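You operate a simulated robot arm through the tools that you are given. There is no shell and no other tool. Be economical: measure what you need, move in short steps, check, and stop when the job is done.

You are at the controls of a simulated two-armed robot. One attempt, no reset.

## Task
Couple the hose plug to the gripper, open the air and prove the grip.
Fine: press the green grip button; its lamp stays lit; then shut the valve.

Only the result counts: the job must be done as asked and must still hold three seconds after the hand-in. Knocking over, shifting, dropping, spilling or breaking anything else fails it.

## Robot
Two 6-joint arms with two-finger parallel grippers on one trunk that stands fixed in place. Base frame: the origin is at the foot of the trunk, x ahead of it, y to its left, z up. Lengths are in mm, angles in degrees, forces in N, time in s.
The left shoulder is at [-48, 177, 872], the right one opposite. With the tool pointing down near the work surface each hand reaches from about 100 to 740 mm from the base axis, measured 20 degrees to its own side. Payload 1.57 kg a hand.
The TCP of each hand is the grasp point between the finger pads, 30 mm short of the fingertips. In the tool frame z runs along the fingers and y along their closing line. The gripper opens to 80 mm. The fingers are 17 mm wide and 12 mm thick; the gripper's body (40 by 82 mm) begins 80 mm behind the TCP.
Orientation is told as [roll, pitch, yaw] about the base's x, y, z axes, in that order, counted from this pose: with the fingers straight down and closing along the base's y, the tool's x points along the base's -x, its y along +y and its z along -z.

## Interface
- The arms move only by the tool drive_tool. It takes "left_moves", "right_moves" or both (then of equal length, played together; a hand with none holds still); each is a list of rows, each a list of 3 entries, a list of its own where there are three numbers: the turn, a rotation vector about the base's x, y, z in degrees, then the shift along the base's x, y, z in m, then the opening, from 0 (shut) to 1 (fully open). In form: [[[ax, ay, az], [tx, ty, tz], grip], ...]. A call has 1 to 10 rows; each row is the pose to reach, as a shift and turn from the pose commanded when the call began. Rows are played at 5 a second. More than 50 mm and 8.6 degrees between two rows, or a gripper value outside its range, and nothing of the call is played. A pose out of reach is approached as far as the arm can. The call stops where the force on the tool passes 90 N (or 10 N more than at its start, if that is more) or the arm is blocked; 0.2 s more then pass. The fingers move at their own pace (about 72 mm/s each) and stop on an object; they squeeze with about 27 N. The grip force told is the motor's: it shows also when the fingers shut on nothing. Time passes only in rows, and 0.2 s behind the last, so rows that repeat a pose let the fingers close. It gives the time, the measured TCP pose, the force on the tool (base axes), the opening and the grip force at its end, in the units of the frame above (readings bear some noise), with the torque about the TCP (base axes, N m) and any sound that the robot's microphone picked up.
- Cameras (640 x 400 px; columns grow to the right, rows downward): "scene" is now at [30, 31.6, 1596.1]; the picture's right is [0.42, -0.91, 0.00], its down [-0.66, -0.31, -0.68] and it looks along [0.62, 0.29, -0.73] (base axes); focal length 350 px, centre (320, 200). "left" rides on the left gripper at [72, 7, -122] in its tool frame; the picture's right is [-0.09, 1.00, 0.00], its down [-0.84, -0.08, -0.54] and it looks along [-0.54, -0.05, 0.84] (tool axes); focal length 238 px, centre (320, 200). "right" rides on the right gripper at [72, -7, -122] in its tool frame; the picture's right is [0.09, 1.00, 0.00], its down [-0.84, 0.08, -0.54] and it looks along [-0.54, 0.05, 0.84] (tool axes); focal length 238 px, centre (320, 200). There is no depth. A picture from a camera that has moved, and an enlarged one, comes with that camera's place and axes in the base frame and with its lens.
- snapshot(camera): a new picture of that camera. It takes no simulated time.
- lift_body(by): slides the trunk up (or, below 0, down) by that many mm; the arms and the scene camera ride with it, the base frame stays. It gives what a move gives, with no picture.
- aim_head(pan, tilt): turns the head with the scene camera to pan (to the left, within 143 degrees either way) and tilt (down, from -29 to 69), counted from straight ahead of the robot. It gives what a move gives.
- inspect(camera, box): a new picture of the part [left, top, right, bottom] of that camera's present view, enlarged. It takes no simulated time.
- finish_job(): hands the job in; it is judged then, once.

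Go step by step. Nothing tells you positions but the pictures and the camera data: compare them with the known pose of the tool, close in by small moves and look again before you grip or let go. The budget is 120 turns and 78 pictures, counting those below and the enlarged ones. Unless the task says otherwise, let go and move clear before handing in, and close with one line.

The tools are called by a JSON object that holds its "api" and its "payload". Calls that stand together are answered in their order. drive_tool: Moves the arms, as the interface text tells. Its arguments: {"type":"object","properties":{"left_moves":{"type":"array"},"right_moves":{"type":"array"}},"required":[]} The other tools are called the same way: lift_body (by) slides the trunk up or down; aim_head (pan, tilt) turns the head that bears the scene camera; snapshot (camera) takes a picture; inspect (camera, box) takes an enlarged picture of a part of a camera's view; finish_job () hands the job in.

At the start:

```text
t: 0.0
left_ee_pos: [306.1, 464.3, 1233.7]
left_orientation: [0.0, 0.0, -0.1]
left_ft_force: [0.2, -0.4, 0.7]
left_torque: [-0.01, -0.04, -0.01]
left_width: 79.9
left_finger_force: 0.1
right_ee_pos: [406.9, 66.9, 1309.5]
right_orientation: [0.1, 0.0, 0.0]
right_ft_force: [0.1, 0.8, -0.1]
right_torque: [0.01, -0.03, 0.04]
right_width: 79.6
right_finger_force: 0.1
trunk travel left (down, up): [-312.0, 16.0]
head pan, tilt: [25.1, 47.2]
```

scene: 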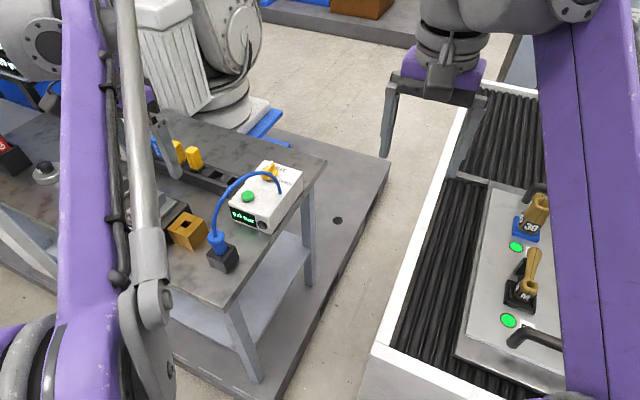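
right: 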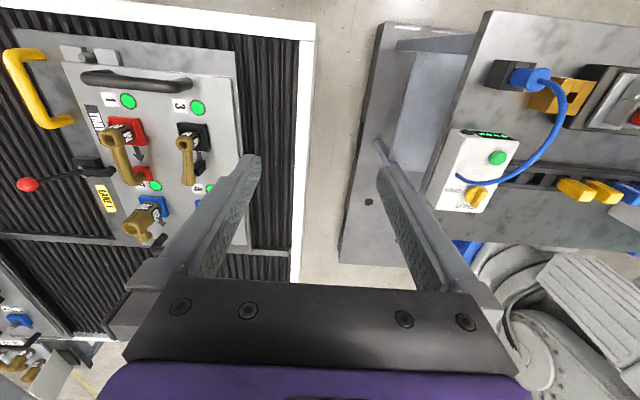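
left: 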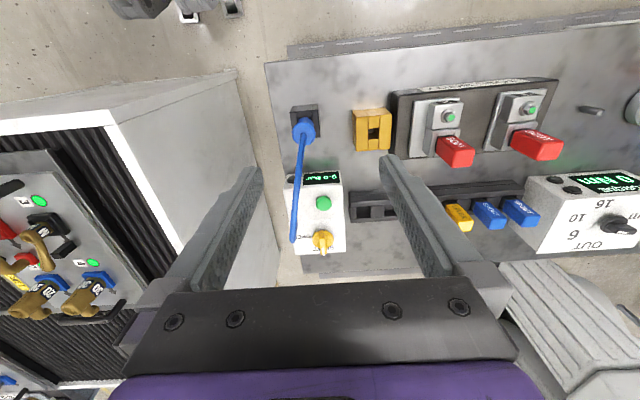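

I see a bench with a box (green button, yellow valve, display), a blue hose plug in a black holder, and a yellow block near it. I'll enlarge the views to identify the parts.

{"api": "inspect", "payload": {"camera": "left", "box": [260, 80, 420, 260]}}

{"api": "inspect", "payload": {"camera": "left", "box": [380, 60, 640, 260]}}

{"api": "inspect", "payload": {"camera": "scene", "box": [150, 120, 330, 290]}}

```text
2.22 times, centred on (340, 170) of left
camera zoom: at [234.8, 472.1, 1357.4], right [0.09, 1.0, 0.0], down [0.84, -0.08, 0.54], along [0.54, -0.05, -0.84], focal length 530 px, centre (276, 267)
```

zoom: 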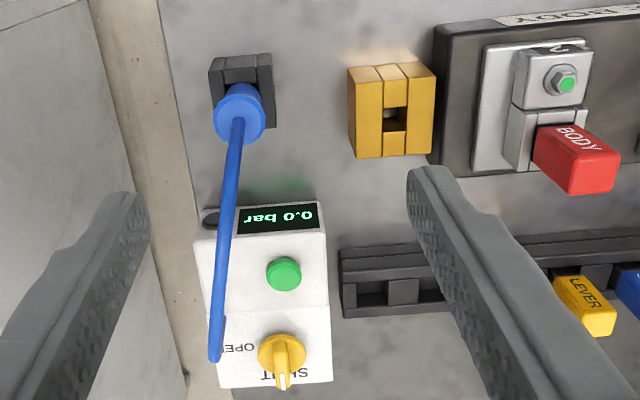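

```text
2.00 times, centred on (510, 160) of left
camera zoom: at [234.8, 472.1, 1357.4], right [0.09, 1.0, 0.0], down [0.84, -0.08, 0.54], along [0.54, -0.05, -0.84], focal length 477 px, centre (-60, 280)
```

zoom: 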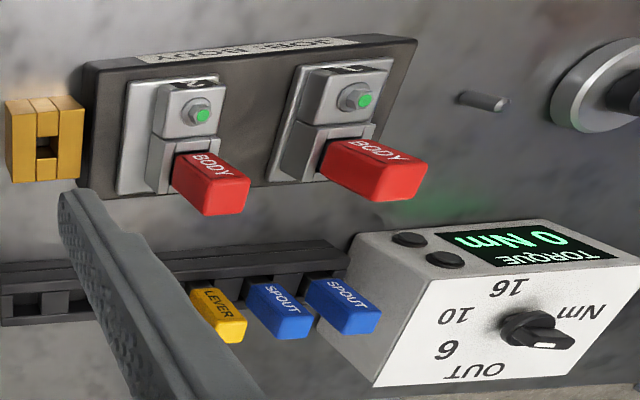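

```text
2.35 times, centred on (240, 205) of scene
camera zoom: at [30.0, 31.6, 1596.1], right [0.42, -0.91, 0.0], down [-0.66, -0.31, -0.68], along [0.62, 0.29, -0.73], focal length 824 px, centre (508, 188)
```

zoom: 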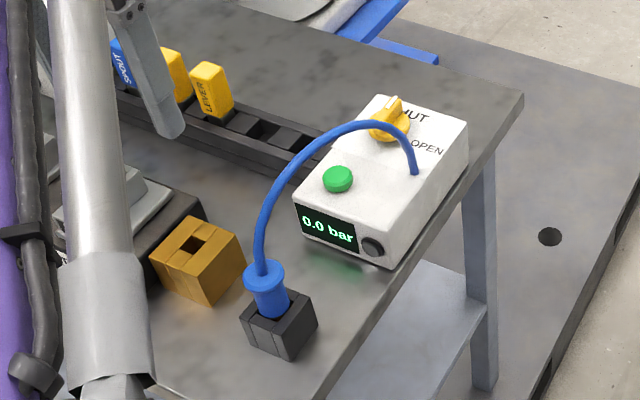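

The plug stands in a dark holder; a brass block with a square hole is next to it. I need to see the rest of the surroundings to identify the "gripper".

{"api": "aim_head", "payload": {"pan": 70, "tilt": 45}}

{"api": "snapshot", "payload": {"camera": "scene"}}

```text
t: 1.1
left_ee_pos: [307.4, 466.0, 1234.8]
left_orientation: [0.0, 0.0, 0.0]
left_ft_force: [-0.5, 0.0, 0.3]
left_torque: [0.02, 0.0, -0.01]
left_width: 80.3
left_finger_force: 0.1
right_ee_pos: [408.3, 67.4, 1309.3]
right_orientation: [0.1, 0.1, 0.1]
right_ft_force: [-0.4, -0.3, 0.0]
right_torque: [0.02, 0.01, 0.02]
right_width: 80.1
right_finger_force: 0.1
trunk travel left (down, up): [-312.0, 16.0]
head pan, tilt: [70.0, 45.0]
```

```text
71 pictures are left
camera scene: at [-14.1, 74.3, 1599.2], right [0.94, -0.34, 0.0], down [-0.24, -0.66, -0.71], along [0.24, 0.66, -0.71], focal length 350 px, centre (320, 200)
```

scene: 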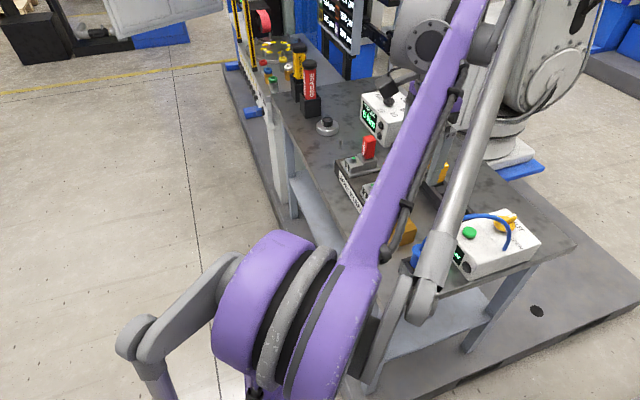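

More bench to the left, including a dark board with text. I'll enlarge that.

{"api": "inspect", "payload": {"camera": "scene", "box": [230, 0, 410, 130]}}

{"api": "aim_head", "payload": {"pan": 65, "tilt": 15}}

{"api": "snapshot", "payload": {"camera": "scene"}}

```text
3.08 times, centred on (320, 65) of scene
camera zoom: at [-14.1, 74.3, 1599.2], right [0.94, -0.34, 0.0], down [-0.24, -0.66, -0.71], along [0.24, 0.66, -0.71], focal length 1078 px, centre (320, 615)
```

zoom: 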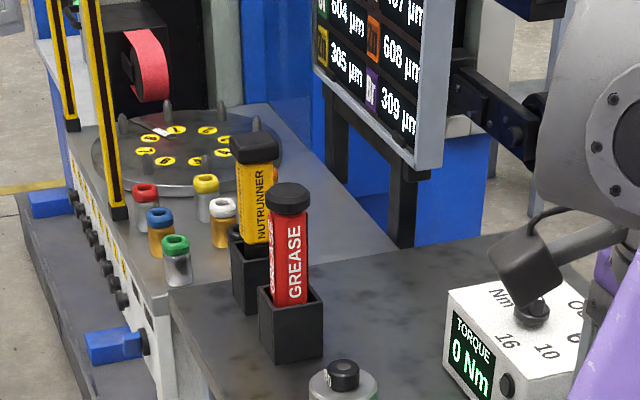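

```text
t: 2.1
left_ee_pos: [306.7, 465.1, 1235.1]
left_orientation: [0.0, 0.1, -0.1]
left_ft_force: [0.3, -0.4, -0.1]
left_torque: [0.0, 0.03, 0.02]
left_width: 79.8
left_finger_force: 0.0
right_ee_pos: [408.6, 67.0, 1309.0]
right_orientation: [0.1, 0.0, 0.1]
right_ft_force: [-0.6, 0.4, -0.3]
right_torque: [0.0, 0.03, 0.04]
right_width: 80.1
right_finger_force: 0.0
trunk travel left (down, up): [-312.0, 16.0]
head pan, tilt: [65.0, 15.0]
```

```text
69 pictures are left
camera scene: at [-2.5, 82.6, 1645.9], right [0.91, -0.42, 0.0], down [-0.11, -0.24, -0.97], along [0.41, 0.88, -0.26], focal length 350 px, centre (320, 200)
```

scene: 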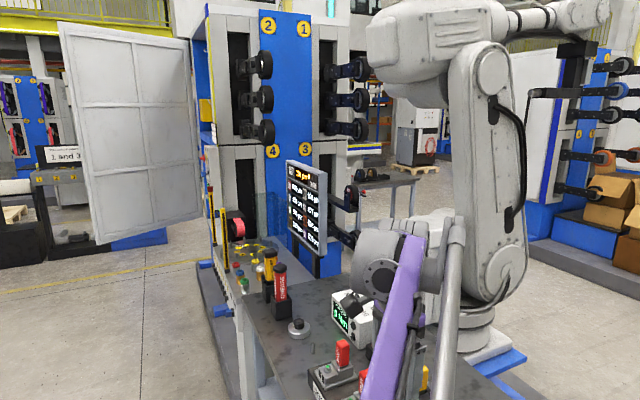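

The hose is short, so the coupling point must be near: the brass block with the hole is my candidate. Plug head is roughly at [350, 434, 960]. I'll bring the left hand back and lower for a closer view.

{"api": "drive_tool", "payload": {"left_moves": [[[0, 0, 0], [-0.02, 0, -0.035], 1], [[0, 0, 0], [-0.04, 0, -0.07], 1], [[0, 0, 0], [-0.06, 0, -0.105], 1], [[0, 0, 0], [-0.07, 0, -0.13], 1]]}}

{"api": "snapshot", "payload": {"camera": "left"}}

{"api": "aim_head", "payload": {"pan": 30, "tilt": 50}}

{"api": "snapshot", "payload": {"camera": "scene"}}

```text
t: 3.1
left_ee_pos: [236.7, 466.2, 1103.4]
left_orientation: [0.0, 0.0, 0.0]
left_ft_force: [-0.3, 1.2, 0.1]
left_torque: [-0.01, -0.05, 0.0]
left_width: 79.9
left_finger_force: 0.1
right_ee_pos: [408.5, 68.2, 1308.1]
right_orientation: [0.1, 0.0, 0.0]
right_ft_force: [-0.2, -0.4, -0.1]
right_torque: [0.02, -0.01, 0.0]
right_width: 80.0
right_finger_force: 0.1
trunk travel left (down, up): [-312.0, 16.0]
head pan, tilt: [65.0, 15.0]
```

```text
68 pictures are left
camera left: at [164.0, 473.4, 1226.3], right [0.09, 1.0, 0.0], down [0.84, -0.08, 0.54], along [0.54, -0.05, -0.84], focal length 238 px, centre (320, 200)
```

left: 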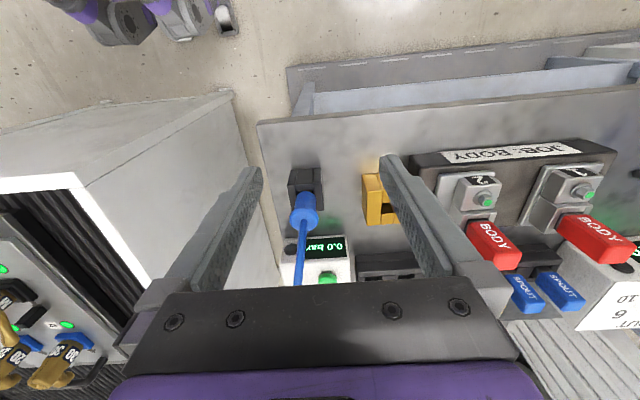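

```text
t: 4.1
left_ee_pos: [236.1, 466.1, 1104.5]
left_orientation: [0.0, 0.1, 0.0]
left_ft_force: [-0.3, 0.4, 0.2]
left_torque: [-0.02, -0.01, -0.01]
left_width: 79.8
left_finger_force: 0.1
right_ee_pos: [408.2, 66.8, 1308.9]
right_orientation: [0.1, -0.1, 0.0]
right_ft_force: [-0.1, -0.3, 0.1]
right_torque: [-0.03, 0.05, 0.04]
right_width: 80.0
right_finger_force: 0.2
trunk travel left (down, up): [-312.0, 16.0]
head pan, tilt: [30.0, 50.0]
```

```text
67 pictures are left
camera scene: at [24.7, 36.5, 1592.3], right [0.5, -0.87, 0.0], down [-0.66, -0.38, -0.64], along [0.56, 0.32, -0.77], focal length 350 px, centre (320, 200)
```

scene: 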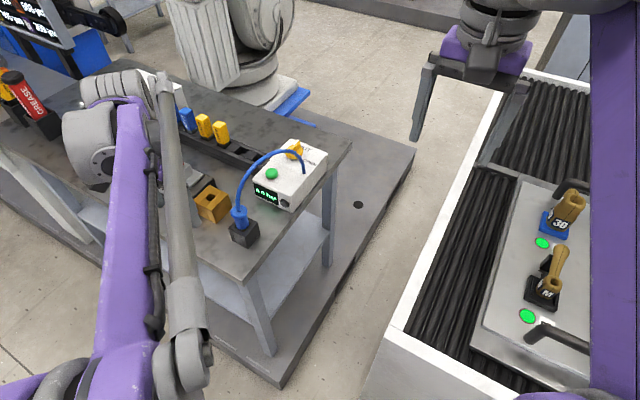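

Now enlarge both views around plug and brass block.

{"api": "inspect", "payload": {"camera": "left", "box": [260, 140, 420, 290]}}

{"api": "inspect", "payload": {"camera": "scene", "box": [180, 130, 340, 260]}}

```text
2.67 times, centred on (340, 215) of left
camera zoom: at [164.4, 473.3, 1227.0], right [0.09, 1.0, 0.0], down [0.84, -0.08, 0.54], along [0.54, -0.05, -0.84], focal length 636 px, centre (267, 160)
```

zoom: 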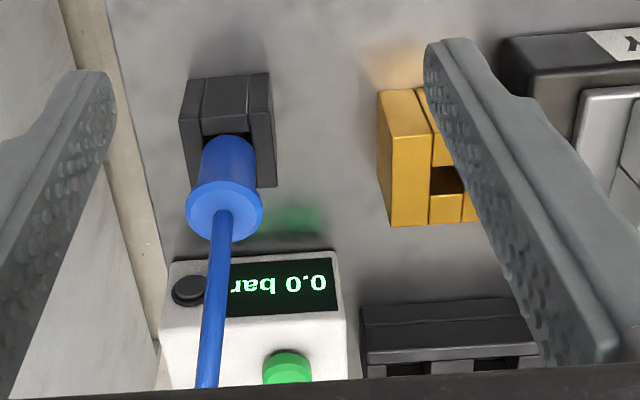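

```text
3.08 times, centred on (260, 195) of scene
camera zoom: at [24.7, 36.5, 1592.3], right [0.5, -0.87, 0.0], down [-0.66, -0.38, -0.64], along [0.56, 0.32, -0.77], focal length 1078 px, centre (505, 215)
```

zoom: 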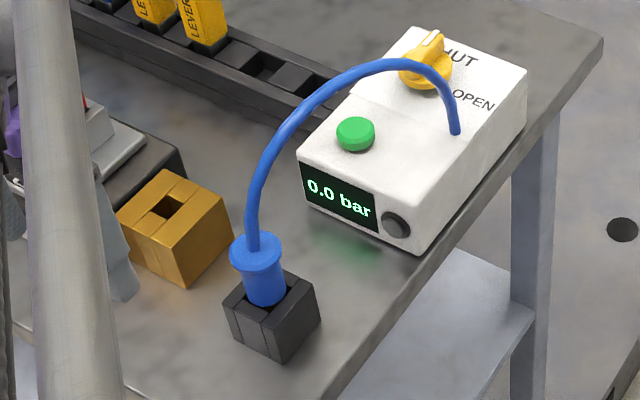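

Estimates: plug flange top ≈ [358, 434, 972], its holder top z≈910; brass block ≈ [381, 559], top ≈ 920; box further out around x 450–600. I'll tilt the left hand about 35° (fingers forward-down, so the hose clears the palm) and line it up in front of the plug.

{"api": "drive_tool", "payload": {"left_moves": [[[0, -7, 0], [0.005, -0.006, -0.008], 1], [[0, -14, 0], [0.01, -0.012, -0.016], 1], [[0, -21, 0], [0.015, -0.018, -0.024], 1], [[0, -28, 0], [0.02, -0.024, -0.034], 1], [[0, -35, 0], [0.025, -0.031, -0.044], 1]]}}

{"api": "snapshot", "payload": {"camera": "left"}}

{"api": "inspect", "payload": {"camera": "scene", "box": [140, 110, 340, 270]}}

```text
t: 5.3
left_ee_pos: [261.7, 433.4, 1060.9]
left_orientation: [0.0, -35.1, 0.0]
left_ft_force: [0.0, 0.5, -0.1]
left_torque: [0.02, 0.0, 0.0]
left_width: 80.1
left_finger_force: 0.1
right_ee_pos: [407.6, 66.9, 1310.6]
right_orientation: [0.1, 0.0, 0.0]
right_ft_force: [0.3, 0.5, 0.4]
right_torque: [0.02, 0.0, 0.04]
right_width: 80.0
right_finger_force: 0.1
trunk travel left (down, up): [-312.0, 16.0]
head pan, tilt: [30.0, 50.0]
```

```text
64 pictures are left
camera left: at [132.7, 440.8, 1119.7], right [0.08, 1.0, 0.05], down [0.37, -0.08, 0.92], along [0.92, -0.05, -0.38], focal length 238 px, centre (320, 200)
```

left: 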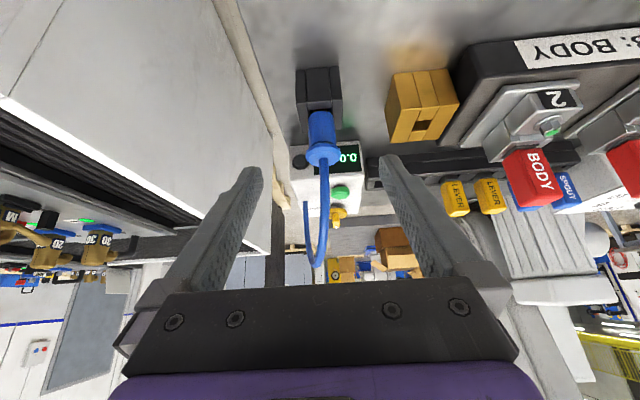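

```text
2.50 times, centred on (240, 190) of scene
camera zoom: at [24.6, 36.3, 1592.3], right [0.5, -0.87, 0.0], down [-0.66, -0.38, -0.64], along [0.56, 0.32, -0.77], focal length 876 px, centre (520, 225)
```

zoom: 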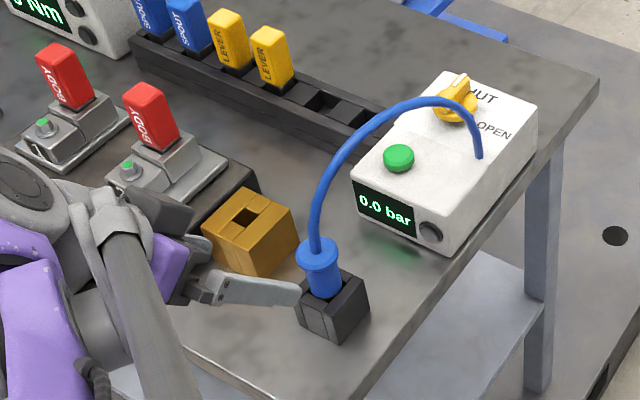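

{"api": "inspect", "payload": {"camera": "left", "box": [270, 50, 470, 220]}}

```text
2.35 times, centred on (370, 135) of left
camera zoom: at [132.7, 440.8, 1119.7], right [0.08, 1.0, 0.05], down [0.37, -0.08, 0.92], along [0.92, -0.05, -0.38], focal length 561 px, centre (202, 353)
```

zoom: 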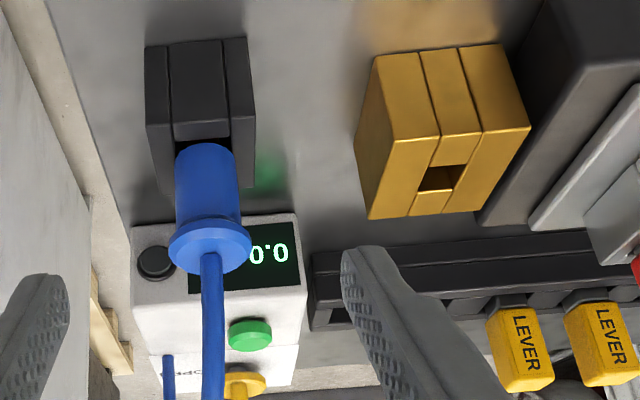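

The plug has a flange (≈38 mm wide, top z≈977) over a ≈29 mm body; bench z≈866, holder top ≈930. I'll grip the flange; first approach to about 30 mm short along the fingers.

{"api": "drive_tool", "payload": {"left_moves": [[[0, 0, 0], [0.033, 0.001, 0], 1], [[0, 0, 0], [0.048, 0.001, -0.022], 1], [[0, 0, 0], [0.063, 0.001, -0.043], 1], [[0, 0, 0], [0.079, 0.001, -0.066], 1]]}}

{"api": "snapshot", "payload": {"camera": "left"}}

{"api": "inspect", "payload": {"camera": "scene", "box": [180, 150, 300, 260]}}

```text
t: 6.3
left_ee_pos: [341.7, 434.9, 993.0]
left_orientation: [0.0, -35.0, 0.0]
left_ft_force: [0.1, 0.6, 0.2]
left_torque: [-0.01, 0.0, -0.01]
left_width: 80.1
left_finger_force: 0.1
right_ee_pos: [407.7, 67.0, 1309.5]
right_orientation: [0.1, 0.0, 0.0]
right_ft_force: [-0.6, -0.5, -0.8]
right_torque: [-0.02, 0.01, 0.02]
right_width: 80.0
right_finger_force: 0.0
trunk travel left (down, up): [-312.0, 16.0]
head pan, tilt: [30.0, 50.0]
```

```text
61 pictures are left
camera left: at [212.7, 442.6, 1052.9], right [0.08, 1.0, 0.05], down [0.38, -0.08, 0.92], along [0.92, -0.05, -0.38], focal length 238 px, centre (320, 200)
```

left: 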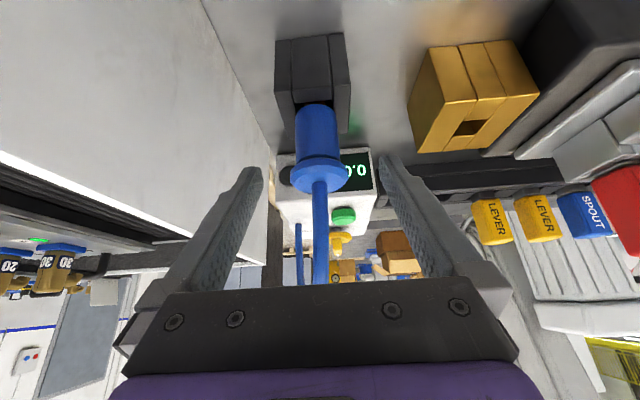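

```text
3.64 times, centred on (240, 205) of scene
camera zoom: at [25.5, 37.1, 1592.3], right [0.5, -0.87, 0.0], down [-0.66, -0.38, -0.64], along [0.56, 0.32, -0.77], focal length 1274 px, centre (611, 182)
```

zoom: 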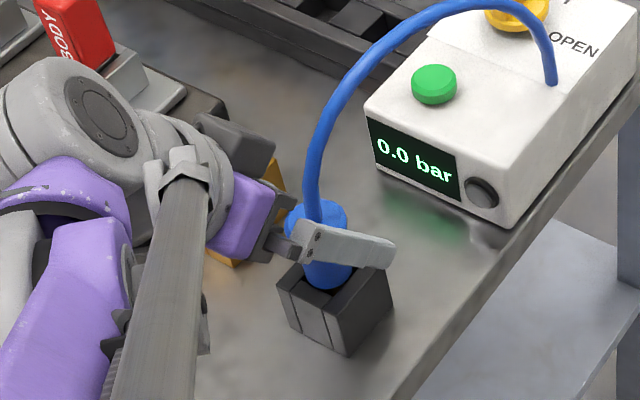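

Flange confirmed at ≈[358, 435, 972–978]. Move in the last 27 mm and close.

{"api": "drive_tool", "payload": {"left_moves": [[[0, 0, 0], [0.008, 0, -0.011], 1], [[0, 0, 0], [0.016, 0, -0.021], 1], [[0, 0, 0], [0.016, 0, -0.021], 0.45], [[0, 0, 0], [0.016, 0, -0.021], 0.2], [[0, 0, 0], [0.016, 0, -0.021], 0.2]]}}

{"api": "snapshot", "payload": {"camera": "left"}}

{"api": "inspect", "payload": {"camera": "scene", "box": [180, 150, 300, 260]}}

```text
t: 7.5
left_ee_pos: [356.5, 435.1, 973.7]
left_orientation: [0.0, -35.0, 0.1]
left_ft_force: [0.2, -0.2, 0.2]
left_torque: [-0.01, 0.02, 0.01]
left_width: 37.0
left_finger_force: 27.0
right_ee_pos: [407.9, 66.8, 1309.1]
right_orientation: [0.1, 0.0, -0.1]
right_ft_force: [-0.6, -0.5, -0.5]
right_torque: [0.0, -0.01, 0.0]
right_width: 80.1
right_finger_force: 0.0
trunk travel left (down, up): [-312.0, 16.0]
head pan, tilt: [30.0, 50.0]
```

```text
59 pictures are left
camera left: at [227.8, 442.0, 1032.7], right [0.08, 1.0, 0.05], down [0.37, -0.08, 0.92], along [0.92, -0.05, -0.38], focal length 238 px, centre (320, 200)
```

left: 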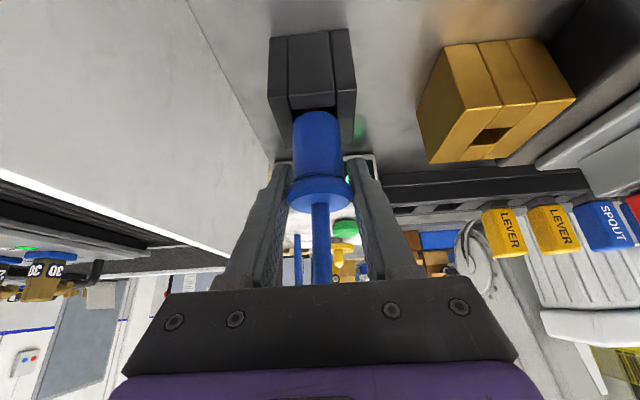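

```text
3.64 times, centred on (240, 205) of scene
camera zoom: at [24.7, 36.3, 1592.3], right [0.5, -0.87, 0.0], down [-0.66, -0.38, -0.64], along [0.56, 0.32, -0.77], focal length 1274 px, centre (611, 182)
```

zoom: 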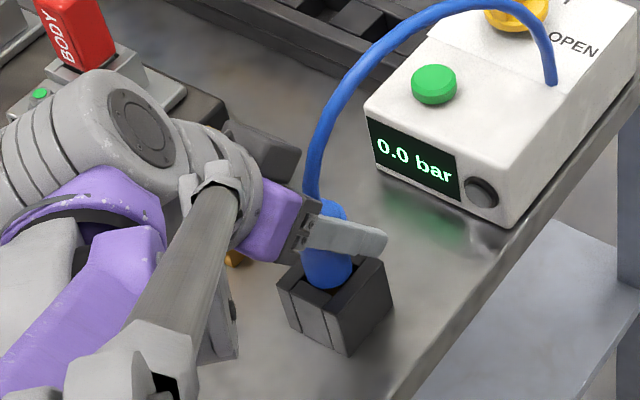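

Gripped on the flange (37 mm). Now lift straight up.

{"api": "drive_tool", "payload": {"left_moves": [[[0, 0, 0], [0, 0, 0.01], 0.2], [[0, 0, 0], [0, 0, 0.025], 0.2], [[0, 0, 0], [0, 0, 0.045], 0.2], [[0, 0, 0], [0, 0, 0.065], 0.2], [[0, 0, 0], [0, 0, 0.085], 0.2]]}}

{"api": "snapshot", "payload": {"camera": "left"}}

{"api": "inspect", "payload": {"camera": "scene", "box": [150, 120, 330, 260]}}

```text
t: 8.7
left_ee_pos: [357.4, 434.3, 1060.0]
left_orientation: [0.0, -35.0, -0.1]
left_ft_force: [-0.4, -0.2, -1.0]
left_torque: [0.02, 0.0, 0.01]
left_width: 37.0
left_finger_force: 26.3
right_ee_pos: [407.0, 65.3, 1309.5]
right_orientation: [0.1, 0.0, 0.0]
right_ft_force: [0.5, 0.1, -0.3]
right_torque: [0.03, -0.02, -0.03]
right_width: 80.0
right_finger_force: 0.1
trunk travel left (down, up): [-312.0, 16.0]
head pan, tilt: [30.0, 50.0]
```

```text
57 pictures are left
camera left: at [227.6, 441.7, 1118.7], right [0.08, 1.0, 0.05], down [0.37, -0.08, 0.92], along [0.92, -0.05, -0.38], focal length 238 px, centre (320, 200)
```

left: 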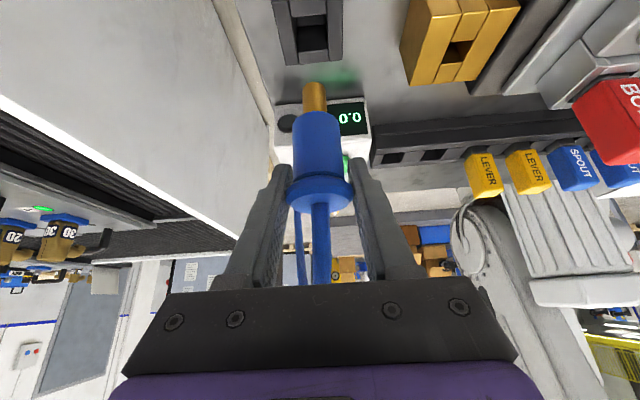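

```text
2.86 times, centred on (240, 190) of scene
camera zoom: at [24.6, 36.2, 1592.3], right [0.5, -0.87, 0.0], down [-0.66, -0.38, -0.64], along [0.56, 0.32, -0.77], focal length 1001 px, centre (549, 229)
```

zoom: 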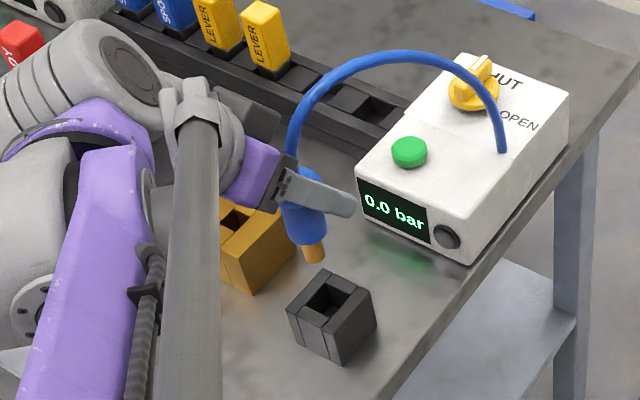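

The plug is out: it has a brass nose that suits the brass block's hole. I measure that hole relative to the holder hole now.

{"api": "inspect", "payload": {"camera": "left", "box": [260, 0, 540, 150]}}

```text
2.29 times, centred on (400, 75) of left
camera zoom: at [227.6, 441.7, 1118.7], right [0.08, 1.0, 0.05], down [0.37, -0.08, 0.92], along [0.92, -0.05, -0.38], focal length 545 px, centre (137, 486)
```

zoom: 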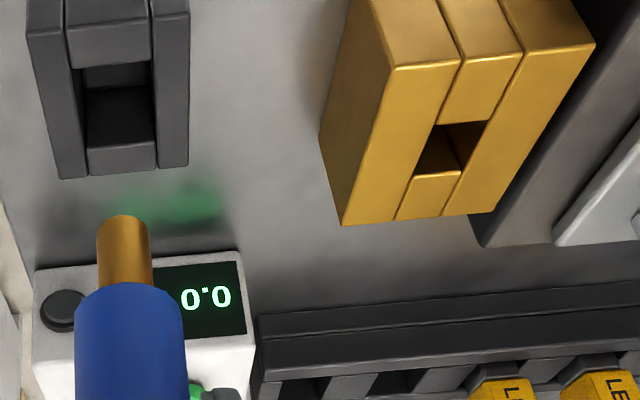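

The brass hole is ≈20 mm, the nose ≈17 mm, roughly at [382, 561]. I'll carry the plug over there at this height (nose tip ≈975, block top ≈920) and re-measure by comparing with how the holder hole appeared.

{"api": "drive_tool", "payload": {"left_moves": [[[0, 0, 0], [0.006, 0.032, 0], 0.2], [[0, 0, 0], [0.012, 0.064, 0], 0.2], [[0, 0, 0], [0.018, 0.096, 0], 0.2], [[0, 0, 0], [0.024, 0.126, 0], 0.2]]}}

{"api": "inspect", "payload": {"camera": "left", "box": [220, 0, 420, 130]}}

{"api": "inspect", "payload": {"camera": "scene", "box": [150, 120, 330, 260]}}

```text
t: 9.7
left_ee_pos: [380.5, 562.3, 1058.6]
left_orientation: [-0.1, -34.9, 0.1]
left_ft_force: [-0.6, 0.2, 0.0]
left_torque: [0.03, -0.01, 0.02]
left_width: 37.1
left_finger_force: 26.8
right_ee_pos: [407.2, 69.0, 1309.1]
right_orientation: [0.0, 0.1, 0.0]
right_ft_force: [0.2, 0.5, 0.7]
right_torque: [0.0, -0.01, -0.01]
right_width: 80.0
right_finger_force: 0.1
trunk travel left (down, up): [-312.0, 16.0]
head pan, tilt: [30.0, 50.0]
```

```text
3.08 times, centred on (320, 65) of left
camera zoom: at [252.3, 568.9, 1117.8], right [0.08, 1.0, 0.05], down [0.37, -0.08, 0.92], along [0.92, -0.05, -0.38], focal length 733 px, centre (320, 615)
```

zoom: 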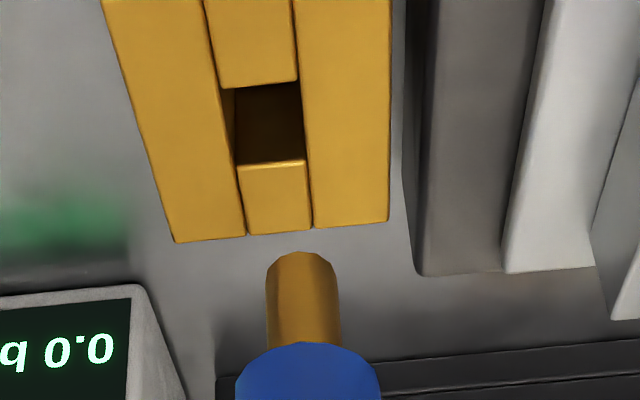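

```text
2.86 times, centred on (240, 190) of scene
camera zoom: at [25.2, 37.6, 1592.2], right [0.5, -0.87, 0.0], down [-0.66, -0.38, -0.64], along [0.56, 0.32, -0.77], focal length 1001 px, centre (549, 229)
```

zoom: 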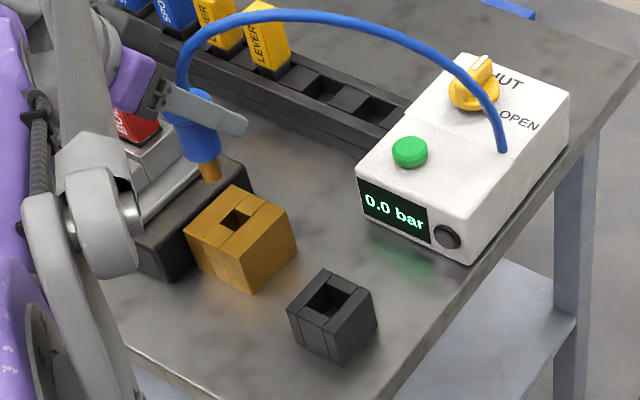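

Brass hole comes out at ≈[382, 555, 925]. Move over it, lower until the nose is ≈12 mm above, and compare again.

{"api": "drive_tool", "payload": {"left_moves": [[[0, 0, 0], [0.001, -0.007, 0], 0.2], [[0, 0, 0], [0.001, -0.007, -0.015], 0.2], [[0, 0, 0], [0.001, -0.007, -0.03], 0.2], [[0, 0, 0], [0.001, -0.007, -0.036], 0.2]]}}

{"api": "inspect", "payload": {"camera": "left", "box": [240, 10, 400, 130]}}

{"api": "inspect", "payload": {"camera": "scene", "box": [180, 150, 260, 220]}}

```text
t: 10.7
left_ee_pos: [383.4, 554.9, 1023.3]
left_orientation: [0.0, -35.0, 0.0]
left_ft_force: [-0.7, -0.9, -0.2]
left_torque: [0.01, -0.02, -0.02]
left_width: 36.9
left_finger_force: 27.0
right_ee_pos: [407.1, 67.3, 1308.7]
right_orientation: [0.1, 0.1, -0.1]
right_ft_force: [-0.2, 0.4, 0.2]
right_torque: [-0.01, 0.02, -0.01]
right_width: 80.3
right_finger_force: 0.0
trunk travel left (down, up): [-312.0, 16.0]
head pan, tilt: [30.0, 50.0]
```

```text
3.33 times, centred on (320, 70) of left
camera zoom: at [253.3, 561.5, 1081.9], right [0.08, 1.0, 0.05], down [0.37, -0.08, 0.92], along [0.92, -0.05, -0.38], focal length 794 px, centre (320, 633)
```

zoom: 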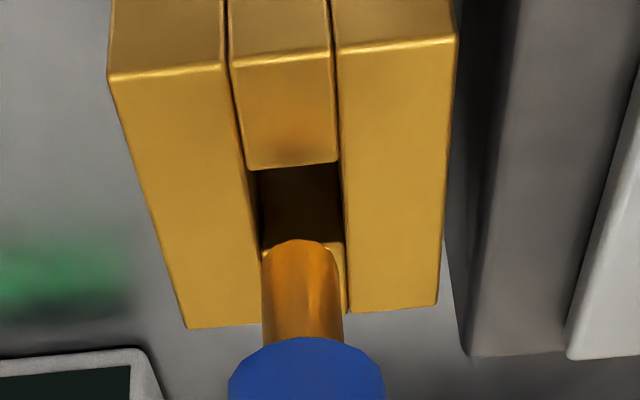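

```text
5.71 times, centred on (220, 185) of scene
camera zoom: at [24.8, 36.6, 1592.3], right [0.5, -0.87, 0.0], down [-0.66, -0.38, -0.64], along [0.56, 0.32, -0.77], focal length 2001 px, centre (891, 286)
```

zoom: 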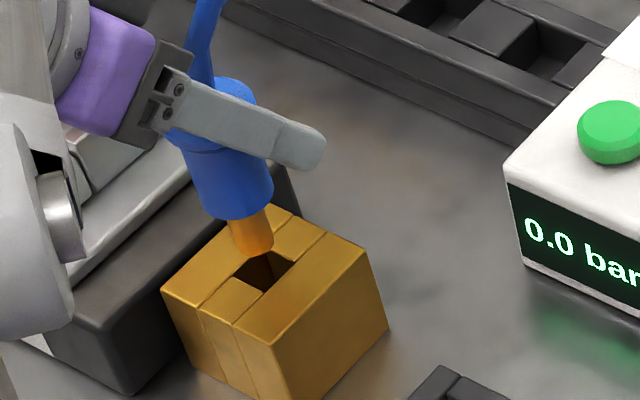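

Nose tip ≈[380.1, 554.6, 945] and hole ≈[381.3, 555.1, 926]: nearly aligned. Shift +1 mm x, +0.5 mm y and lower slowly into the mouth.

{"api": "drive_tool", "payload": {"left_moves": [[[0, 0, 0], [0.001, 0.0005, -0.005], 0.2], [[0, 0, 0], [0.001, 0.0005, -0.012], 0.2], [[0, 0, 0], [0.001, 0.0005, -0.018], 0.2], [[0, 0, 0], [0.001, 0.0005, -0.022], 0.2], [[0, 0, 0], [0.001, 0.0005, -0.026], 0.2]]}}

{"api": "inspect", "payload": {"camera": "left", "box": [240, 10, 400, 130]}}

```text
t: 11.9
left_ee_pos: [382.1, 555.3, 996.1]
left_orientation: [0.0, -35.0, 0.0]
left_ft_force: [-0.5, 0.5, -0.3]
left_torque: [0.01, 0.0, 0.01]
left_width: 36.8
left_finger_force: 26.9
right_ee_pos: [408.5, 67.7, 1310.4]
right_orientation: [0.0, -0.1, 0.0]
right_ft_force: [0.8, 0.1, 0.5]
right_torque: [0.0, 0.03, -0.01]
right_width: 79.9
right_finger_force: 0.1
trunk travel left (down, up): [-312.0, 16.0]
head pan, tilt: [30.0, 50.0]
```

```text
3.33 times, centred on (320, 70) of left
camera zoom: at [253.6, 562.0, 1055.9], right [0.08, 1.0, 0.05], down [0.37, -0.08, 0.92], along [0.92, -0.05, -0.38], focal length 794 px, centre (320, 633)
```

zoom: 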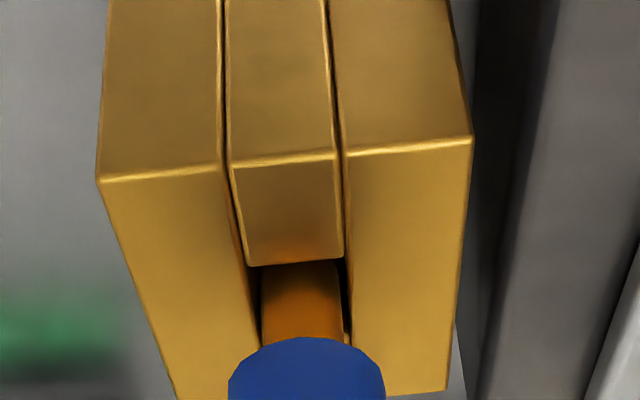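

The nose is inside with no contact force. Continue down towards the shoulder.

{"api": "drive_tool", "payload": {"left_moves": [[[0, 0, 0], [0, 0, -0.005], 0.2], [[0, 0, 0], [0, 0, -0.01], 0.2], [[0, 0, 0], [0, 0, -0.014], 0.2], [[0, 0, 0], [0, 0, -0.017], 0.2], [[0, 0, 0], [0, 0, -0.02], 0.2]]}}

{"api": "inspect", "payload": {"camera": "left", "box": [240, 10, 400, 130]}}

{"api": "inspect", "payload": {"camera": "scene", "box": [170, 130, 310, 240]}}

```text
t: 13.1
left_ee_pos: [382.8, 553.3, 978.3]
left_orientation: [0.1, -35.1, 0.0]
left_ft_force: [-0.7, 1.6, 15.1]
left_torque: [-0.02, 0.25, -0.03]
left_width: 37.1
left_finger_force: 27.4
right_ee_pos: [408.3, 65.8, 1311.1]
right_orientation: [0.1, -0.2, 0.0]
right_ft_force: [0.6, -0.1, 0.2]
right_torque: [-0.02, 0.01, -0.01]
right_width: 80.1
right_finger_force: 0.0
trunk travel left (down, up): [-312.0, 16.0]
head pan, tilt: [30.0, 50.0]
```

```text
3.33 times, centred on (320, 70) of left
camera zoom: at [253.5, 561.3, 1037.4], right [0.07, 1.0, 0.05], down [0.37, -0.08, 0.92], along [0.93, -0.05, -0.38], focal length 794 px, centre (320, 633)
```

zoom: 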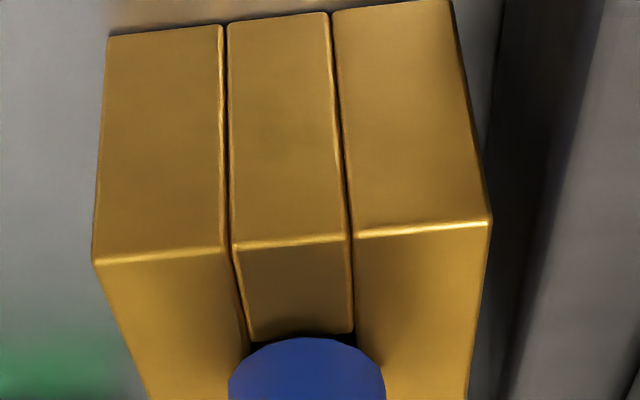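

```text
3.64 times, centred on (240, 185) of scene
camera zoom: at [23.7, 35.4, 1592.5], right [0.5, -0.87, 0.0], down [-0.66, -0.38, -0.64], along [0.56, 0.32, -0.77], focal length 1274 px, centre (611, 254)
```

zoom: 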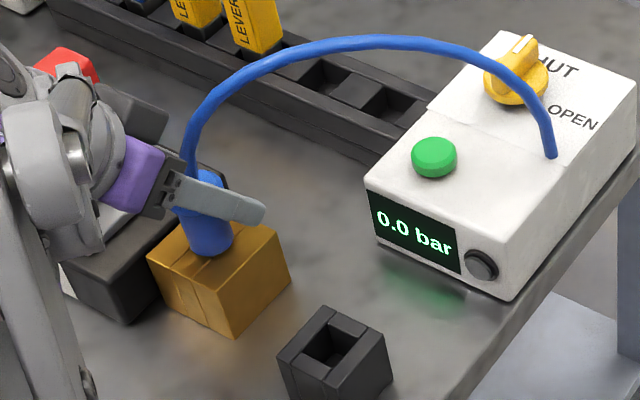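

The plug meets resistance (15 N) near the shoulder, no click yet. Push a little further.

{"api": "drive_tool", "payload": {"left_moves": [[[0, 0, 0], [0, 0, -0.001], 0.2], [[0, 0, 0], [0, 0, -0.002], 0.2], [[0, 0, 0], [0, 0, -0.003], 0.2], [[0, 0, 0], [0, 0, -0.004], 0.2]]}}

```text
t: 14.1
left_ee_pos: [382.5, 554.3, 972.0]
left_orientation: [-0.2, -35.1, 0.0]
left_ft_force: [1.6, 6.2, 17.4]
left_torque: [0.02, 0.05, -0.04]
left_width: 37.0
left_finger_force: 26.7
right_ee_pos: [406.8, 66.4, 1310.0]
right_orientation: [0.1, 0.0, 0.0]
right_ft_force: [0.4, -0.8, 0.2]
right_torque: [-0.01, 0.04, 0.0]
right_width: 80.3
right_finger_force: 0.0
trunk travel left (down, up): [-312.0, 16.0]
head pan, tilt: [30.0, 50.0]
```

{"api": "inspect", "payload": {"camera": "left", "box": [220, 10, 420, 240]}}

{"api": "inspect", "payload": {"camera": "scene", "box": [170, 130, 310, 240]}}

```text
1.74 times, centred on (320, 125) of left
camera zoom: at [253.4, 561.2, 1032.5], right [0.07, 1.0, 0.05], down [0.37, -0.08, 0.92], along [0.92, -0.05, -0.38], focal length 414 px, centre (320, 330)
```

zoom: 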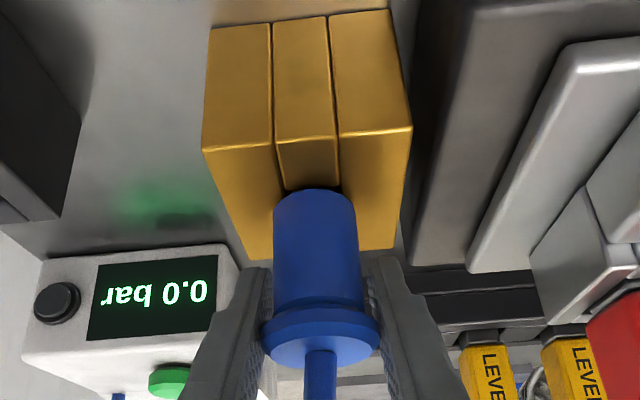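

```text
3.64 times, centred on (240, 185) of scene
camera zoom: at [23.8, 35.5, 1592.3], right [0.5, -0.87, 0.0], down [-0.66, -0.38, -0.64], along [0.56, 0.32, -0.77], focal length 1274 px, centre (611, 254)
```

zoom: 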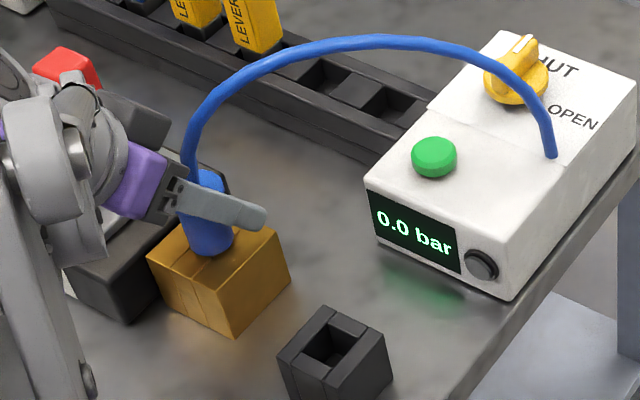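

The fingers slipped down the flange while the plug stayed about 6 mm proud of its shoulder — the socket needs more push than the grip friction gives. I'll let go, back off, go vertical and press the flange top with both fingertips straddling the hose.

{"api": "drive_tool", "payload": {"left_moves": [[[0, 0, 0], [0, 0, 0], 0.62], [[0, 0, 0], [0, 0, 0], 0.62], [[0, 0, 0], [-0.014, 0, 0.02], 0.62], [[0, 0, 0], [-0.028, 0, 0.04], 0.62], [[0, 0, 0], [-0.042, 0, 0.06], 0.62], [[0, 0, 0], [-0.056, 0, 0.08], 0.62], [[0, 0, 0], [-0.06, 0, 0.12], 0.62]]}}

{"api": "drive_tool", "payload": {"left_moves": [[[0, 7, 0], [0, 0, 0.01], 0.62], [[0, 14, 0], [0, 0, 0.02], 0.62], [[0, 21, 0], [0, 0, 0.03], 0.62], [[0, 28, 0], [0, 0, 0.04], 0.62], [[0, 35, 0], [0, 0, 0.045], 0.62]]}}

{"api": "drive_tool", "payload": {"left_moves": [[[0, 0, -8], [0, 0, 0], 0.4], [[0, 0, -16], [0, 0, 0], 0.4], [[0, 0, -24], [0, 0, 0], 0.3], [[0, 0, -32], [0, 0, 0], 0.25], [[0, 0, -40], [0, 0, 0], 0.25]]}}

{"api": "snapshot", "payload": {"camera": "left"}}

{"api": "inspect", "payload": {"camera": "scene", "box": [130, 80, 330, 250]}}

```text
t: 15.7
left_ee_pos: [323.3, 554.6, 1094.4]
left_orientation: [0.1, -35.0, 0.0]
left_ft_force: [0.4, 0.2, -0.1]
left_torque: [-0.03, -0.02, -0.01]
left_width: 49.6
left_finger_force: 0.0
right_ee_pos: [409.1, 66.0, 1309.5]
right_orientation: [0.0, -0.1, 0.0]
right_ft_force: [-0.4, 0.2, 0.5]
right_torque: [0.02, -0.02, -0.01]
right_width: 80.1
right_finger_force: 0.2
trunk travel left (down, up): [-312.0, 16.0]
head pan, tilt: [30.0, 50.0]
```

```text
t: 16.9
left_ee_pos: [324.1, 554.8, 1136.5]
left_orientation: [0.0, 0.1, 0.0]
left_ft_force: [0.7, -0.5, 0.2]
left_torque: [0.02, 0.01, 0.04]
left_width: 49.4
left_finger_force: 0.0
right_ee_pos: [408.0, 67.6, 1309.7]
right_orientation: [0.1, -0.1, 0.1]
right_ft_force: [0.4, 0.2, -0.1]
right_torque: [-0.06, 0.03, 0.0]
right_width: 80.1
right_finger_force: 0.0
trunk travel left (down, up): [-312.0, 16.0]
head pan, tilt: [30.0, 50.0]
```

```text
t: 18.1
left_ee_pos: [321.8, 554.6, 1138.2]
left_orientation: [-0.1, 0.0, -40.1]
left_ft_force: [-0.1, -0.3, 0.2]
left_torque: [0.02, -0.03, -0.01]
left_width: 20.0
left_finger_force: 0.1
right_ee_pos: [407.7, 67.3, 1310.4]
right_orientation: [0.2, -0.1, 0.1]
right_ft_force: [0.4, 1.0, 0.6]
right_torque: [0.02, -0.01, 0.0]
right_width: 80.0
right_finger_force: 0.0
trunk travel left (down, up): [-312.0, 16.0]
head pan, tilt: [30.0, 50.0]
```

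```text
45 pictures are left
camera left: at [271.9, 606.3, 1260.3], right [0.71, 0.7, 0.0], down [0.59, -0.6, 0.54], along [0.38, -0.39, -0.84], focal length 238 px, centre (320, 200)
```

left: 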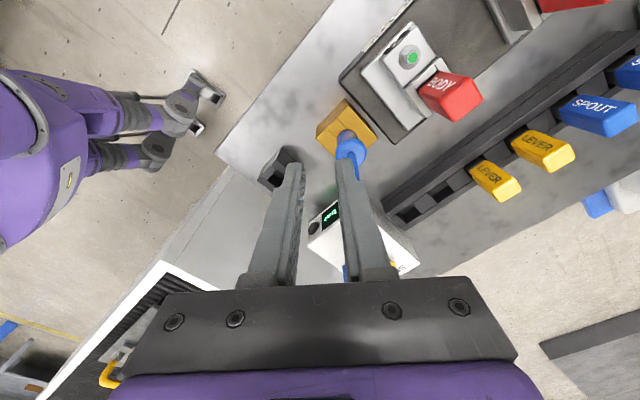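

```text
2.35 times, centred on (230, 165) of scene
camera zoom: at [24.7, 36.4, 1592.3], right [0.5, -0.87, 0.0], down [-0.66, -0.38, -0.64], along [0.56, 0.32, -0.77], focal length 824 px, centre (532, 282)
```

zoom: 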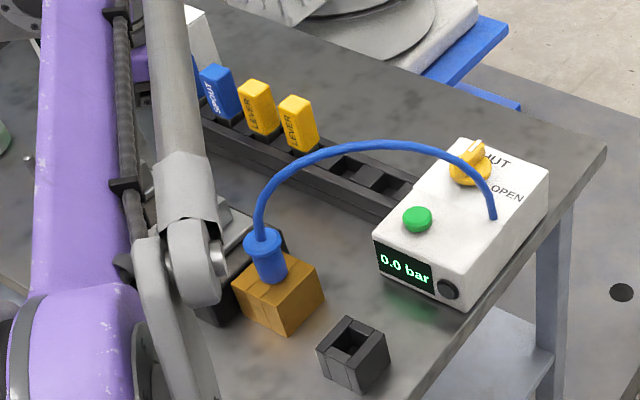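

{"api": "inspect", "payload": {"camera": "scene", "box": [170, 160, 230, 230]}}

{"api": "inspect", "payload": {"camera": "left", "box": [300, 80, 400, 180]}}

```text
5.71 times, centred on (200, 195) of scene
camera zoom: at [24.7, 36.4, 1592.3], right [0.5, -0.87, 0.0], down [-0.66, -0.38, -0.64], along [0.56, 0.32, -0.77], focal length 2001 px, centre (1006, 229)
```

zoom: 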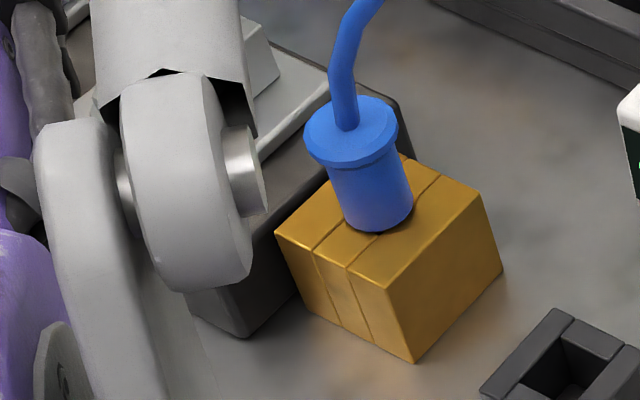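

```text
4.00 times, centred on (350, 130) of left
camera zoom: at [271.9, 606.3, 1260.3], right [0.71, 0.7, 0.0], down [0.59, -0.6, 0.54], along [0.38, -0.39, -0.84], focal length 953 px, centre (200, 480)
```

zoom: 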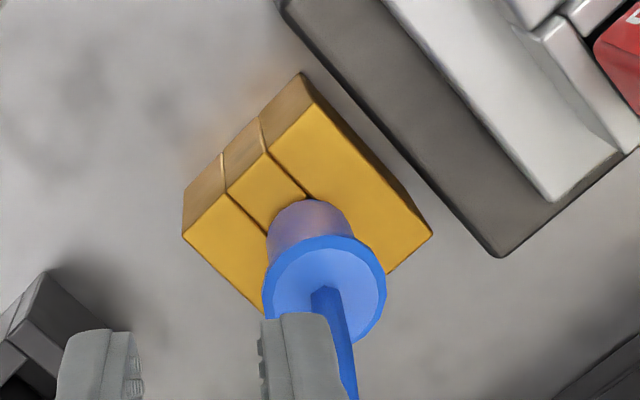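

The plug stands in the socket with a small gap under its shoulder. Move above it, straddling the hose, and come down to just above the flange.

{"api": "drive_tool", "payload": {"left_moves": [[[0, 0, 0], [0.03, 0, 0], 0.29], [[0, 0, 0], [0.058, -0.001, 0], 0.29], [[0, 0, 0], [0.058, -0.001, -0.03], 0.29], [[0, 0, 0], [0.058, -0.001, -0.06], 0.29], [[0, 0, 0], [0.058, -0.001, -0.075], 0.29]]}}

{"api": "inspect", "payload": {"camera": "left", "box": [240, 100, 420, 280]}}

{"api": "inspect", "payload": {"camera": "scene", "box": [140, 100, 260, 230]}}

```text
t: 19.3
left_ee_pos: [382.2, 553.6, 1062.4]
left_orientation: [0.0, 0.0, -40.1]
left_ft_force: [0.6, -0.3, -0.2]
left_torque: [0.02, -0.01, -0.04]
left_width: 23.4
left_finger_force: 0.0
right_ee_pos: [408.0, 66.9, 1309.6]
right_orientation: [0.2, 0.0, -0.1]
right_ft_force: [0.2, -0.3, 0.7]
right_torque: [0.01, -0.04, 0.0]
right_width: 79.9
right_finger_force: 0.0
trunk travel left (down, up): [-312.0, 16.0]
head pan, tilt: [30.0, 50.0]
```

```text
2.22 times, centred on (330, 190) of left
camera zoom: at [330.0, 605.1, 1184.9], right [0.71, 0.7, 0.0], down [0.59, -0.6, 0.54], along [0.38, -0.39, -0.84], focal length 530 px, centre (298, 222)
```

zoom: 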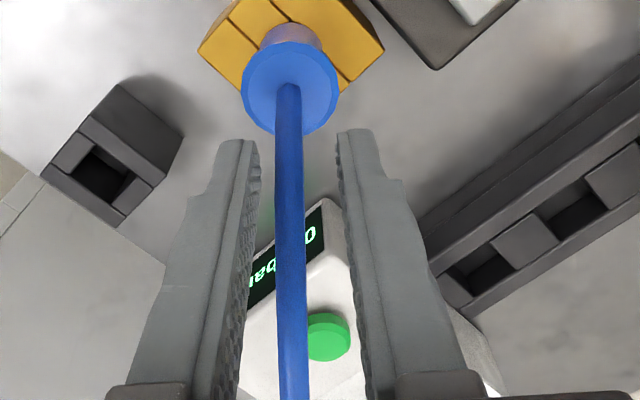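

```text
3.08 times, centred on (200, 165) of scene
camera zoom: at [24.6, 36.4, 1592.3], right [0.5, -0.87, 0.0], down [-0.66, -0.38, -0.64], along [0.56, 0.32, -0.77], focal length 1078 px, centre (689, 308)
```

zoom: 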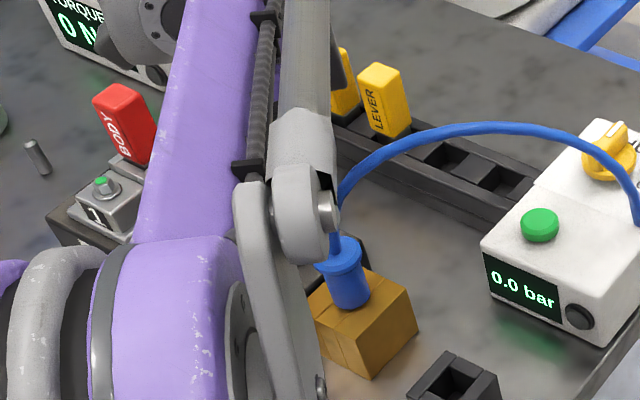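

The hose is centred between the fingers. Shift 4 mm back to centre on the flange, then come down and press.

{"api": "drive_tool", "payload": {"left_moves": [[[0, 0, 0], [-0.004, 0.0005, -0.015], 0.29], [[0, 0, 0], [-0.004, 0.0005, -0.03], 0.29], [[0, 0, 0], [-0.004, 0.0005, -0.04], 0.29]]}}

{"api": "inspect", "payload": {"camera": "left", "box": [240, 80, 420, 260]}}

```text
t: 20.1
left_ee_pos: [376.3, 554.6, 1023.4]
left_orientation: [-0.1, 0.0, -39.9]
left_ft_force: [-0.5, -0.3, 0.6]
left_torque: [-0.01, -0.03, -0.03]
left_width: 23.0
left_finger_force: 0.1
right_ee_pos: [408.9, 66.9, 1310.0]
right_orientation: [0.0, 0.0, 0.0]
right_ft_force: [0.6, -0.1, -0.3]
right_torque: [-0.01, 0.0, 0.0]
right_width: 79.9
right_finger_force: 0.1
trunk travel left (down, up): [-312.0, 16.0]
head pan, tilt: [30.0, 50.0]
```

```text
2.22 times, centred on (330, 170) of left
camera zoom: at [325.9, 605.7, 1145.4], right [0.71, 0.7, 0.0], down [0.59, -0.6, 0.54], along [0.38, -0.39, -0.84], focal length 530 px, centre (298, 267)
```

zoom: 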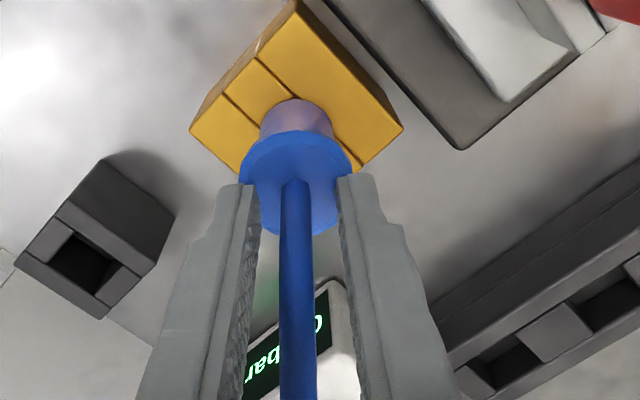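

{"api": "drive_tool", "payload": {"left_moves": [[[0, 0, 0], [0, 0, 0], 0.22], [[0, 0, 0], [0, 0, -0.006], 0.22], [[0, 0, 0], [0, 0, -0.01], 0.22], [[0, 0, 0], [0, 0, -0.013], 0.22], [[0, 0, 0], [0, 0, -0.016], 0.22], [[0, 0, 0], [0, 0, -0.018], 0.22]]}}

```text
t: 21.0
left_ee_pos: [377.1, 552.7, 1020.3]
left_orientation: [0.7, -0.1, -39.8]
left_ft_force: [7.1, 2.8, 59.6]
left_torque: [-0.1, -0.09, 0.01]
left_width: 17.5
left_finger_force: 0.1
right_ee_pos: [405.2, 62.2, 1310.8]
right_orientation: [0.3, -0.2, 0.1]
right_ft_force: [-0.5, 0.0, -0.3]
right_torque: [0.02, 0.03, -0.01]
right_width: 79.8
right_finger_force: 0.0
trunk travel left (down, up): [-312.0, 16.0]
head pan, tilt: [30.0, 50.0]
stopped in row 4 (left hand): the force on the tool passed its limit at 95 N (the readings are from after the stop); the commanded pose is now the measured one
```

Contact at tip height ≈990 with the force limit reached and no click. Look at the seat.

{"api": "inspect", "payload": {"camera": "scene", "box": [170, 160, 230, 230]}}

{"api": "inspect", "payload": {"camera": "left", "box": [270, 70, 370, 190]}}

```text
5.71 times, centred on (200, 195) of scene
camera zoom: at [21.8, 31.9, 1592.6], right [0.5, -0.87, 0.0], down [-0.66, -0.38, -0.65], along [0.56, 0.32, -0.76], focal length 2001 px, centre (1006, 229)
```

zoom: 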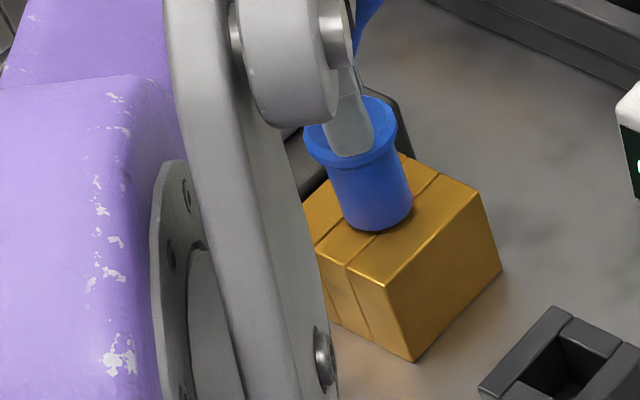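

```text
3.33 times, centred on (320, 130) of left
camera zoom: at [324.3, 603.9, 1142.3], right [0.71, 0.71, 0.01], down [0.59, -0.6, 0.54], along [0.39, -0.38, -0.84], focal length 794 px, centre (320, 433)
```

zoom: 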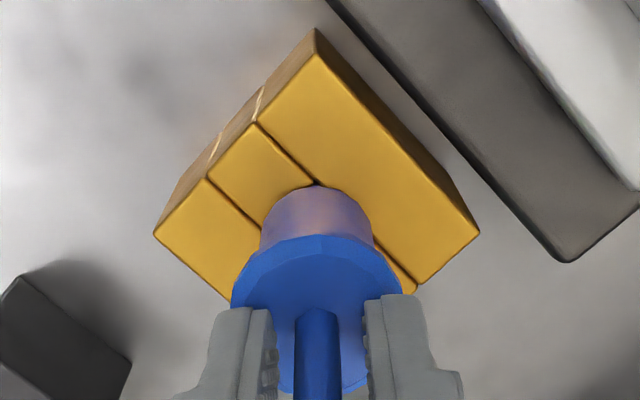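

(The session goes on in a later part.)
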